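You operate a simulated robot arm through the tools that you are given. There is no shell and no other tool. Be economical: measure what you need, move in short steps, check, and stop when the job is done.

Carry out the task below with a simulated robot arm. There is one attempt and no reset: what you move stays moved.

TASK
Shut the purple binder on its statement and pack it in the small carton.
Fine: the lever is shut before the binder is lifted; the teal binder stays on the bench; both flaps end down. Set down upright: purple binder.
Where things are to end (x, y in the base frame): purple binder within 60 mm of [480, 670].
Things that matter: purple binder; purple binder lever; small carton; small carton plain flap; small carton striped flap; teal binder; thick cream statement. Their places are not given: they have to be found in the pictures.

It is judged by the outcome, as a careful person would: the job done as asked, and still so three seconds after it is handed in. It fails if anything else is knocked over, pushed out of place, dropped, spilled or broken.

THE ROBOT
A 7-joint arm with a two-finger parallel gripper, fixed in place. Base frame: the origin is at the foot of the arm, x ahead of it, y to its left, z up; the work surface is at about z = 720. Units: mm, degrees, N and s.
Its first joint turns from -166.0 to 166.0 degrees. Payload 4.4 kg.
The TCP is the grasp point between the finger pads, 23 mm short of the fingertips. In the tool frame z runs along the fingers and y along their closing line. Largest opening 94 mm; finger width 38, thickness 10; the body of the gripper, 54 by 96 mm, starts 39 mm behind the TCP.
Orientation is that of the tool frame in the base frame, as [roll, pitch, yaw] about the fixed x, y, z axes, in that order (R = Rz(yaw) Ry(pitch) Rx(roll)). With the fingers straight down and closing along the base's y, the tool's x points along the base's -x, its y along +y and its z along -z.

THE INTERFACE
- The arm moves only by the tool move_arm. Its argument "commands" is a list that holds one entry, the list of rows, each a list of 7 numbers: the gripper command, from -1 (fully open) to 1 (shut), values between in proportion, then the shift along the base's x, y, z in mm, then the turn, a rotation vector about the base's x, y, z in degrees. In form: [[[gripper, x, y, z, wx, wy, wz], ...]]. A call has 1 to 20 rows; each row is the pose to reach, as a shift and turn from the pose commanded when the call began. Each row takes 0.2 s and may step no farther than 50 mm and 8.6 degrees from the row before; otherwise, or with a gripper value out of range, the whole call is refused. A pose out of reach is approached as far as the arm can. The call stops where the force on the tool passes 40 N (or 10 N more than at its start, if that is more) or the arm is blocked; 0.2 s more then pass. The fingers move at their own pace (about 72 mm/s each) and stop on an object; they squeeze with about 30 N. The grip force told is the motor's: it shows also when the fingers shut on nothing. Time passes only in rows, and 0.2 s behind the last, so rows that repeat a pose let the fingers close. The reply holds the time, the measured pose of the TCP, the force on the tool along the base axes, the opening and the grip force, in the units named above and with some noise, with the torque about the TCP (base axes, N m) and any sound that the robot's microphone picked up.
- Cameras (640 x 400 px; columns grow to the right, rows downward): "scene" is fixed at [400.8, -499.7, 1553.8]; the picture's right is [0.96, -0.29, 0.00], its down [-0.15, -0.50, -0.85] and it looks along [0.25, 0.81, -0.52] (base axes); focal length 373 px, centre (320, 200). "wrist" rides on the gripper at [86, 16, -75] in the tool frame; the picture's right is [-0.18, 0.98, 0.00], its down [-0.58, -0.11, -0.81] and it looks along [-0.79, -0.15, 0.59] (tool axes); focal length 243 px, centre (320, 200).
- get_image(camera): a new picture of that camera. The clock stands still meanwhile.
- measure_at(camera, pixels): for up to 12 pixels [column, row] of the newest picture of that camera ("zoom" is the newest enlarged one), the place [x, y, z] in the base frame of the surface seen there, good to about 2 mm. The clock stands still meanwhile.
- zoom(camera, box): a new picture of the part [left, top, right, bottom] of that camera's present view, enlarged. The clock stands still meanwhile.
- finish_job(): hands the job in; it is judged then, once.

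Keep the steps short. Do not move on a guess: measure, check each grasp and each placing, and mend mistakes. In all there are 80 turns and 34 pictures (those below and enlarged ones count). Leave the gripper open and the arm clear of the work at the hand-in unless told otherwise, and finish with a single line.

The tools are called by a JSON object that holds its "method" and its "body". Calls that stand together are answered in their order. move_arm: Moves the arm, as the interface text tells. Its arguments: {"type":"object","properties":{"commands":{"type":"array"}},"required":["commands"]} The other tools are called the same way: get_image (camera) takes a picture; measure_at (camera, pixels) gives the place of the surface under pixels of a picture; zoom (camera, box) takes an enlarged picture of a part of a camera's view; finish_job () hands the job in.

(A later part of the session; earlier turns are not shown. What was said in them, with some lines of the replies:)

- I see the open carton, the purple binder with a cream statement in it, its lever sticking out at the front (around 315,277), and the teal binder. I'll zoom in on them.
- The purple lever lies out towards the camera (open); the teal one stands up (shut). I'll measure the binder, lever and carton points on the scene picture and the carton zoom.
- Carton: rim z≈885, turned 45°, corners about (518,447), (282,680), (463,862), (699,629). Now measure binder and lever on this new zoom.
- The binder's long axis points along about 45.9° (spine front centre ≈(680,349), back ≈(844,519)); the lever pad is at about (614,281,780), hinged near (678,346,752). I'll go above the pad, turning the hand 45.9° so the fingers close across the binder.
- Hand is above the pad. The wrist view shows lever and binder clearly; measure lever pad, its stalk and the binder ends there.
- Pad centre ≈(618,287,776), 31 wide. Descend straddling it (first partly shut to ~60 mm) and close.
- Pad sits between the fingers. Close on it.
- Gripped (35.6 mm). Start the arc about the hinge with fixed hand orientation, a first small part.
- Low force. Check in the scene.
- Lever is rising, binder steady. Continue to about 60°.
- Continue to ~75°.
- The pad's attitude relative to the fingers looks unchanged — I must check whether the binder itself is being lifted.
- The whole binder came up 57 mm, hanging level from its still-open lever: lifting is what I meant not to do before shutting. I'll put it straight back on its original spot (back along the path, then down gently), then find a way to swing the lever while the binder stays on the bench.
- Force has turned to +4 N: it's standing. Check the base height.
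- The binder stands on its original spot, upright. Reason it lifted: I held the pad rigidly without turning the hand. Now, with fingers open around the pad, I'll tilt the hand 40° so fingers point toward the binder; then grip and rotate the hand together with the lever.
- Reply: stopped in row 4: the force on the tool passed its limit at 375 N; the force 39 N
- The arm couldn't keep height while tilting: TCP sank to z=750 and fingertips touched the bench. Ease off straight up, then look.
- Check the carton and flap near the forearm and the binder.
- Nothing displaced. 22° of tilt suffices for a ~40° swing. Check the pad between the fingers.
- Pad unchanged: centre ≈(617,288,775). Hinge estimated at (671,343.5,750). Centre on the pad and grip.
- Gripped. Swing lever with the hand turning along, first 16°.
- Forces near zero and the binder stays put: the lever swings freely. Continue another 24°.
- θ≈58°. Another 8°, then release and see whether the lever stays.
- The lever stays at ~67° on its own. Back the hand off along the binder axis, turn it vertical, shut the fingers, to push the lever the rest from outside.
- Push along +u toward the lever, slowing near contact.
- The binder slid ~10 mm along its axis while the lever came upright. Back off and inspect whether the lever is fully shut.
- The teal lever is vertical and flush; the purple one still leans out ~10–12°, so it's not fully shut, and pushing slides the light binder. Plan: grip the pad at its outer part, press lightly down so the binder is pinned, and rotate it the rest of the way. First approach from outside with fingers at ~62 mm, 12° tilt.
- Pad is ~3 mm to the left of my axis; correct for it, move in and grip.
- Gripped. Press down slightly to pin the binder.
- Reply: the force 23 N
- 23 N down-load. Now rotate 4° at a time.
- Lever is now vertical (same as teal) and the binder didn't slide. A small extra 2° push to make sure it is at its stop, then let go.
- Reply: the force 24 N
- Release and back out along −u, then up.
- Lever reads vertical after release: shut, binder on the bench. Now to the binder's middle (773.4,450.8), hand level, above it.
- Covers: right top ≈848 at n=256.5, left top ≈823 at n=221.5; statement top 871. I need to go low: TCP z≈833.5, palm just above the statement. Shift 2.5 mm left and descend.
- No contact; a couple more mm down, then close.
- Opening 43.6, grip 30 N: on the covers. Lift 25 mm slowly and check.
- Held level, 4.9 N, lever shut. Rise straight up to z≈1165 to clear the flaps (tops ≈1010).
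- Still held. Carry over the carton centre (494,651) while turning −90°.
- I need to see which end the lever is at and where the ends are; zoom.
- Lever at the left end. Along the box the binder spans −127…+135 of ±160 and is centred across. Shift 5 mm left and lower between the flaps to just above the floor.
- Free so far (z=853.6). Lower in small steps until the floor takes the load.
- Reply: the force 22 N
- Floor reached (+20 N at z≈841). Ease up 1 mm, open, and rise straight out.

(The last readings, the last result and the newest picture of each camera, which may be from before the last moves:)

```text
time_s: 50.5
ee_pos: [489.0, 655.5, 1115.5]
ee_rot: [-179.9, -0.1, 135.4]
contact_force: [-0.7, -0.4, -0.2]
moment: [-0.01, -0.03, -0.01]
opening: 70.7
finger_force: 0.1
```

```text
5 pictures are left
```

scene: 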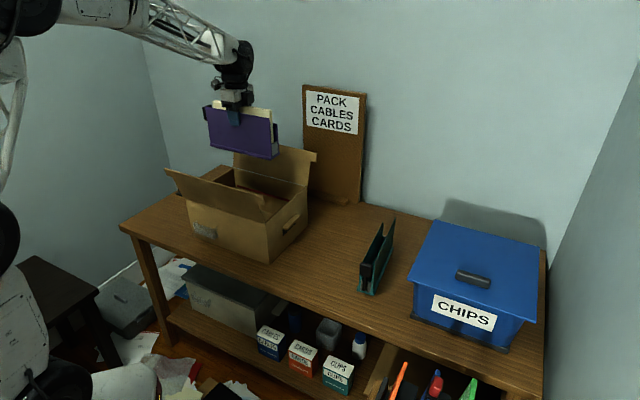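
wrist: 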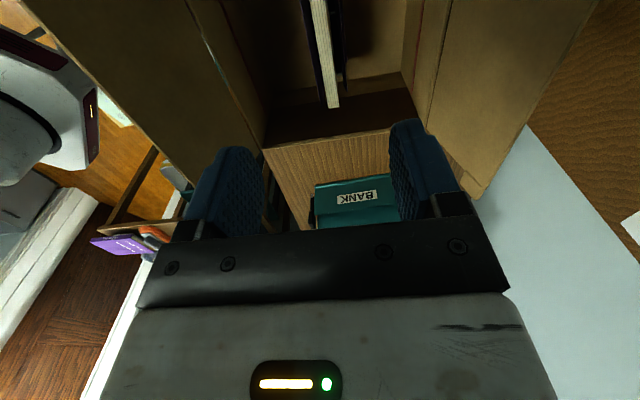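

The binder stands in the box. Measure its top and the flap edges in this view.

{"method": "measure_at", "body": {"camera": "wrist", "pixels": [[333, 105], [322, 40], [316, 40], [345, 60], [312, 60], [100, 120], [200, 130], [262, 150], [480, 195], [560, 60], [455, 160], [435, 60]]}}

```text
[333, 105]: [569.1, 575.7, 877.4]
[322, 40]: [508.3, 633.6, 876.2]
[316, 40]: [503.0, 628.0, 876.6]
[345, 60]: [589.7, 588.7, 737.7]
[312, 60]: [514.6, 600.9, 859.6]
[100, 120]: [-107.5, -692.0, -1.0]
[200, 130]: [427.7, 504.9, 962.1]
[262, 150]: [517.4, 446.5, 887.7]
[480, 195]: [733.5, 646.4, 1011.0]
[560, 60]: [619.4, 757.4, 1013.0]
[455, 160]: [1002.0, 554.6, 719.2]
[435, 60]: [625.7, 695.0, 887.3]
```

Statement top 877 < rim 887, binder upright: flaps can close. The back flap leans out ~17° (top edge at z≈1012). I'll straddle its top edge with half-open fingers (closing line already across the flap) at (615,752).

{"method": "move_arm", "body": {"commands": [[[0, 30, 23, 0, 0, 0, 0], [0, 62, 47.5, 0, 0, 0, 0], [0, 94, 72, 0, 0, 0, 0], [0, 126, 96.8, 0, 0, 0, 0], [0, 126, 96.8, 0, 0, 0, 0], [0, 126, 96.8, -40, 0, 0, 0], [0, 126, 96.8, -80, 0, 0, 0], [0, 126, 96.8, -115, 0, 0, 0], [0, 126, 96.8, -115, 0, 0, 0]]]}}

```text
time_s: 52.5
ee_pos: [617.6, 752.1, 997.7]
ee_rot: [-179.9, 0.0, 135.4]
contact_force: [-0.1, 0.5, 1.1]
moment: [0.02, 0.0, 0.0]
opening: 46.9
finger_force: 0.2
```

Flap's edge is between the fingers, no contact. Pull it inward 100 mm, past vertical.

{"method": "move_arm", "body": {"commands": [[[0, -11, -11.2, 0, 0, 0, 0], [0, -22, -22.3, 0, 0, 0, 0], [0, -33, -33.5, 2, 0, 0, 0], [0, -45, -45.6, 2, 0, 0, 0], [0, -57, -57.8, 2, 0, 0, 0], [0, -70.2, -71.2, 0, 0, 0, 0], [0, -70.2, -71.2, 0, 0, 0, 0]]]}}

{"method": "zoom", "body": {"camera": "scene", "box": [150, 100, 330, 270]}}

```text
time_s: 54.1
ee_pos: [543.9, 680.8, 1000.9]
ee_rot: [-180.0, 0.0, 135.4]
contact_force: [-0.3, 0.5, -0.2]
moment: [-0.01, 0.02, -0.01]
opening: 46.9
finger_force: 0.1
```

```text
2.35 times, centred on (240, 185) of scene
```

zoom: 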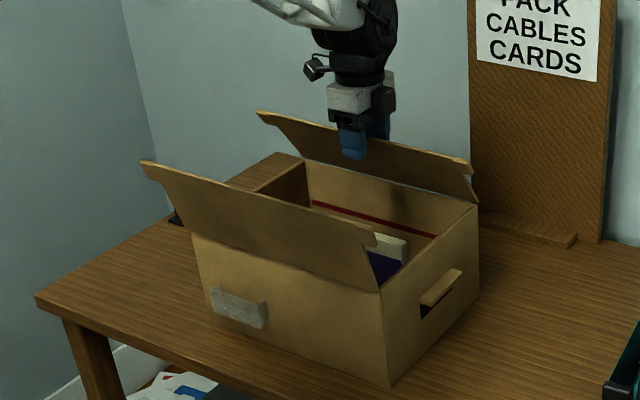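

The back flap now leans inward. Measure its edge.

{"method": "measure_at", "body": {"camera": "zoom", "pixels": [[262, 114], [465, 165], [420, 152], [143, 163], [372, 235]]}}

```text
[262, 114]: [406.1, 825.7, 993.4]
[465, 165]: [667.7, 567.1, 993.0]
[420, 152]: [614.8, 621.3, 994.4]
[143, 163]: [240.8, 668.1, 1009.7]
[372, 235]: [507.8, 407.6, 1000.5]
```

Back flap rests at ~30° inward. Rise out, shut the fingers and come down behind it.

{"method": "move_arm", "body": {"commands": [[[0, 0, 0, 30, 0, 0, 0], [0, 0, 0, 68, 0, 0, 0], [1, 0, 0, 68, 0, 0, 0], [1, 0, 0, 68, 0, 0, 0], [1, 20, 20.3, 68, 0, 0, 0], [1, 40, 40.6, 68, 0, 0, 0], [1, 40, 40.6, 25, 0, 0, 0], [1, 40, 40.6, -15, 0, 0, 0], [1, 40, 40.6, -15, 0, 0, 0]]]}}

```text
time_s: 56.1
ee_pos: [584.5, 721.1, 984.0]
ee_rot: [-180.0, -0.1, 135.4]
contact_force: [0.5, -0.2, 0.5]
moment: [-0.01, 0.03, -0.02]
opening: 0.0
finger_force: 30.3
```

Push it in and down, following its arc to nearly flat.

{"method": "move_arm", "body": {"commands": [[[1, -12.6, -12.8, -1, 0, 0, 0], [1, -26.7, -27.1, -4, 0, 0, 0], [1, -40.7, -41.3, -11, 0, 0, 0], [1, -49.8, -50.6, -23, 0, 0, 0], [1, -54.8, -55.5, -39, 0, 0, 0], [1, -56.9, -57.7, -53, 0, 0, 0], [1, -58.3, -59.1, -63, 0, 0, 0], [1, -58.3, -59.1, -69, 0, 0, 0], [1, -58.3, -59.1, -69, 0, 0, 0]]]}}

```text
time_s: 58.1
ee_pos: [527.1, 663.8, 917.8]
ee_rot: [179.9, 0.0, 135.4]
contact_force: [-6.3, -6.8, 20.6]
moment: [-0.11, 0.13, -0.04]
opening: 0.0
finger_force: 30.2
```

Flap is pressed down with 20 N (tip z≈895). Rise and straddle the front flap's top edge at (394.5,528.7).

{"method": "move_arm", "body": {"commands": [[[1, 0, 0, 40, 0, 0, 0], [1, 0, 0, 85, 0, 0, 0], [0, 0, 0, 130, 0, 0, 0], [0, 0, 0, 175, 0, 0, 0], [0, -26, -27, 198, 0, 0, 0], [0, -53, -54, 198, 0, 0, 0], [0, -80, -81.5, 198, 0, 0, 0], [0, -107, -109, 198, 0, 0, 0], [0, -132.6, -135.1, 198, 0, 0, 0], [0, -132.6, -135.1, 198, 0, 0, 0], [0, -132.6, -135.1, 160, 0, 0, 0], [0, -132.6, -135.1, 120, 0, 0, 0], [0, -132.6, -135.1, 81, 0, 0, 0], [0, -132.6, -135.1, 81, 0, 0, 0]]]}}

{"method": "get_image", "body": {"camera": "scene"}}

```text
time_s: 61.1
ee_pos: [394.7, 526.0, 998.8]
ee_rot: [-180.0, 0.0, 135.5]
contact_force: [0.2, -0.2, -0.2]
moment: [0.0, -0.01, 0.02]
opening: 47.1
finger_force: 0.0
```

```text
3 pictures are left
```

scene: 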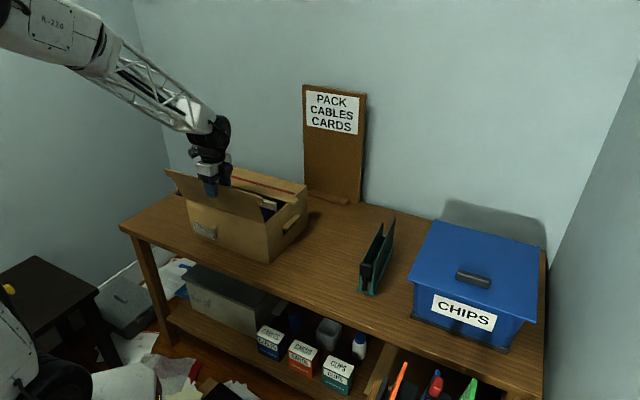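

The back (striped) flap lies down. The front flap's edge is between the fingers; check back flap height, then pull the front flap inward.

{"method": "measure_at", "body": {"camera": "scene", "pixels": [[260, 178], [285, 192], [298, 190], [270, 200]]}}

{"method": "move_arm", "body": {"commands": [[[0, 11, 11.2, 0, 0, 0, 0], [0, 22, 22.3, 0, 0, 0, 0], [0, 33, 33.5, 2, 0, 0, 0], [0, 45, 45.6, 2, 0, 0, 0], [0, 57, 57.8, 2, 0, 0, 0], [0, 70.2, 71.2, 0, 0, 0, 0], [0, 70.2, 71.2, 0, 0, 0, 0]]]}}

```text
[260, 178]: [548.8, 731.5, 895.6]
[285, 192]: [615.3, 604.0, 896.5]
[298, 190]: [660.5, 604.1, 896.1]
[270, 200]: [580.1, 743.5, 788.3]
```

```text
time_s: 62.7
ee_pos: [464.8, 599.1, 997.7]
ee_rot: [-179.9, 0.0, 135.4]
contact_force: [-0.2, 0.2, -0.8]
moment: [-0.01, 0.03, -0.02]
opening: 47.0
finger_force: 0.0
```

Back flap is flat at z≈896. Now the same for the front: rise, shut, go behind, down.

{"method": "move_arm", "body": {"commands": [[[0, 0, 0, 30, 0, 0, 0], [0, 0, 0, 68, 0, 0, 0], [1, 0, 0, 68, 0, 0, 0], [1, 0, 0, 68, 0, 0, 0], [1, -20, -20.3, 68, 0, 0, 0], [1, -40, -40.6, 68, 0, 0, 0], [1, -40, -40.6, 25, 0, 0, 0], [1, -40, -40.6, -13, 0, 0, 0], [1, -40, -40.6, -13, 0, 0, 0]]]}}

{"method": "move_arm", "body": {"commands": [[[1, 12.6, 12.8, -1, 0, 0, 0], [1, 26.7, 27.1, -4, 0, 0, 0], [1, 40.7, 41.3, -11, 0, 0, 0], [1, 49.8, 50.6, -23, 0, 0, 0], [1, 54.8, 55.5, -39, 0, 0, 0], [1, 56.9, 57.7, -53, 0, 0, 0], [1, 58.3, 59.1, -61, 0, 0, 0], [1, 58.3, 59.1, -65, 0, 0, 0], [1, 58.3, 59.1, -65, 0, 0, 0]]]}}

```text
time_s: 64.7
ee_pos: [427.7, 557.4, 984.1]
ee_rot: [180.0, 0.0, 135.4]
contact_force: [-0.3, -0.4, -0.6]
moment: [0.01, 0.01, 0.01]
opening: 0.0
finger_force: 30.0
```

```text
time_s: 66.7
ee_pos: [482.7, 617.3, 919.0]
ee_rot: [180.0, 0.0, 135.4]
contact_force: [-0.1, 0.3, 0.3]
moment: [-0.03, 0.03, 0.01]
opening: 0.0
finger_force: 30.0
```

No load at tip z≈896; press a bit lower to confirm it's down.

{"method": "move_arm", "body": {"commands": [[[1, 0, 0, -1.5, 0, 0, 0], [1, 0, 0, -3, 0, 0, 0], [1, 0, 0, -3, 0, 0, 0]]]}}

```text
time_s: 67.5
ee_pos: [483.7, 617.2, 917.5]
ee_rot: [-180.0, 0.0, 135.4]
contact_force: [-6.4, -1.7, 16.6]
moment: [-0.07, 0.16, 0.02]
opening: 0.0
finger_force: 29.9
```

Contact at 16 N: the flap is down. Rise, open, move back clear of the carton, and look.

{"method": "move_arm", "body": {"commands": [[[1, 0, 0, 40, 0, 0, 0], [0, 0, 0, 85, 0, 0, 0], [-1, 0, 0, 130, 0, 0, 0], [-1, 0, 0, 175, 0, 0, 0], [-1, 0, 0, 220, 0, 0, 0], [-1, -25, -32, 250, 0, 0, 0], [-1, -50, -64, 270, 0, 0, 0], [-1, -75, -96, 270, 0, 0, 0], [-1, -100, -128, 270, 0, 0, 0], [-1, -125, -160, 270, 0, 0, 0], [-1, -125, -160, 270, 0, 0, 0]]]}}

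{"method": "zoom", "body": {"camera": "scene", "box": [150, 120, 410, 300]}}

```text
refused: row 6 steps farther than a row can; nothing moved
```

```text
2.22 times, centred on (280, 210) of scene
```

zoom: 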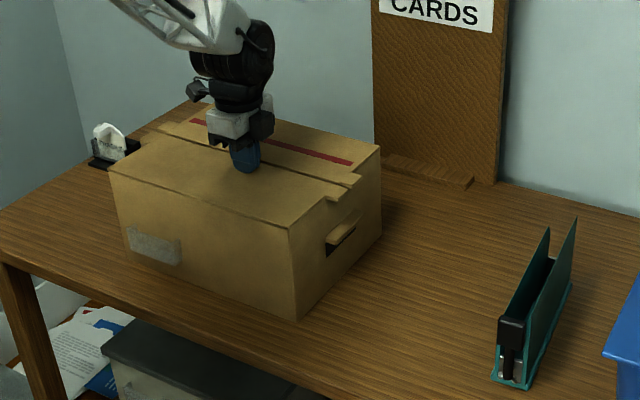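

Both flaps look down. Repeat the retreat with smaller steps.

{"method": "move_arm", "body": {"commands": [[[1, 0, 0, 40, 0, 0, 0], [0, 0, 0, 85, 0, 0, 0], [-1, 0, 0, 130, 0, 0, 0], [-1, 0, 0, 175, 0, 0, 0], [-1, 0, 0, 220, 0, 0, 0], [-1, -20, -25, 245, 0, 0, 0], [-1, -42, -54, 260, 0, 0, 0], [-1, -67, -86, 265, 0, 0, 0], [-1, -92, -118, 265, 0, 0, 0], [-1, -117, -150, 265, 0, 0, 0], [-1, -117, -150, 265, 0, 0, 0]]]}}

{"method": "zoom", "body": {"camera": "scene", "box": [150, 120, 410, 300]}}

```text
time_s: 69.9
ee_pos: [365.7, 466.6, 1181.0]
ee_rot: [-180.0, 0.0, 135.5]
contact_force: [0.6, -0.1, -0.3]
moment: [0.01, 0.01, 0.0]
opening: 94.0
finger_force: 0.0
```

```text
2.22 times, centred on (280, 210) of scene
```

zoom: 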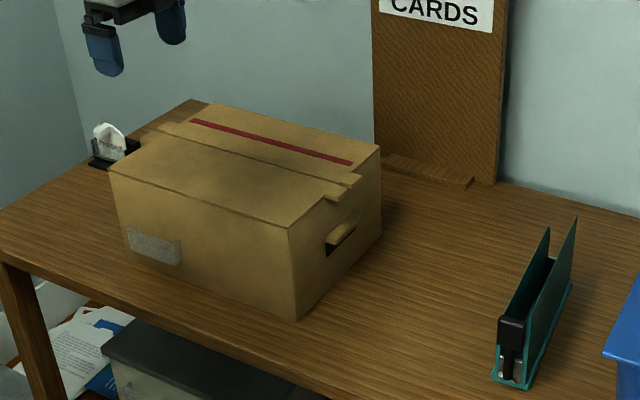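

{"method": "measure_at", "body": {"camera": "zoom", "pixels": [[200, 190], [250, 180], [310, 190], [330, 192], [270, 140], [230, 150], [340, 165], [288, 225], [112, 168], [298, 316], [515, 345]]}}

```text
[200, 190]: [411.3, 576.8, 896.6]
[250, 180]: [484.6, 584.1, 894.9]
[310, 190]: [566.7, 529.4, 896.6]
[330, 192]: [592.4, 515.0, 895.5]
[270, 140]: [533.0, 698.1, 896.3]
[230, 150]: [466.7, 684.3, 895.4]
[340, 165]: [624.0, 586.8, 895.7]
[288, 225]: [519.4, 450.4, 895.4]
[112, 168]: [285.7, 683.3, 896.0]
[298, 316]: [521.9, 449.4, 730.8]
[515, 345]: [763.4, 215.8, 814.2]
```

Both flaps read flat at z≈896. The carton and the teal binder haven't moved, and the arm is clear with the gripper open. Handing in.

{"method": "finish_job", "body": {}}

```text
The job is handed in.
```

The purple binder stands upright in the small carton, lever shut and both flaps down, and the teal binder was not moved; but my first try at the lever lifted the purple binder about 57 mm with it still open, so the "lever shut before the binder is lifted" condition was broken once before I set it back, shut the lever on the bench, and packed it.
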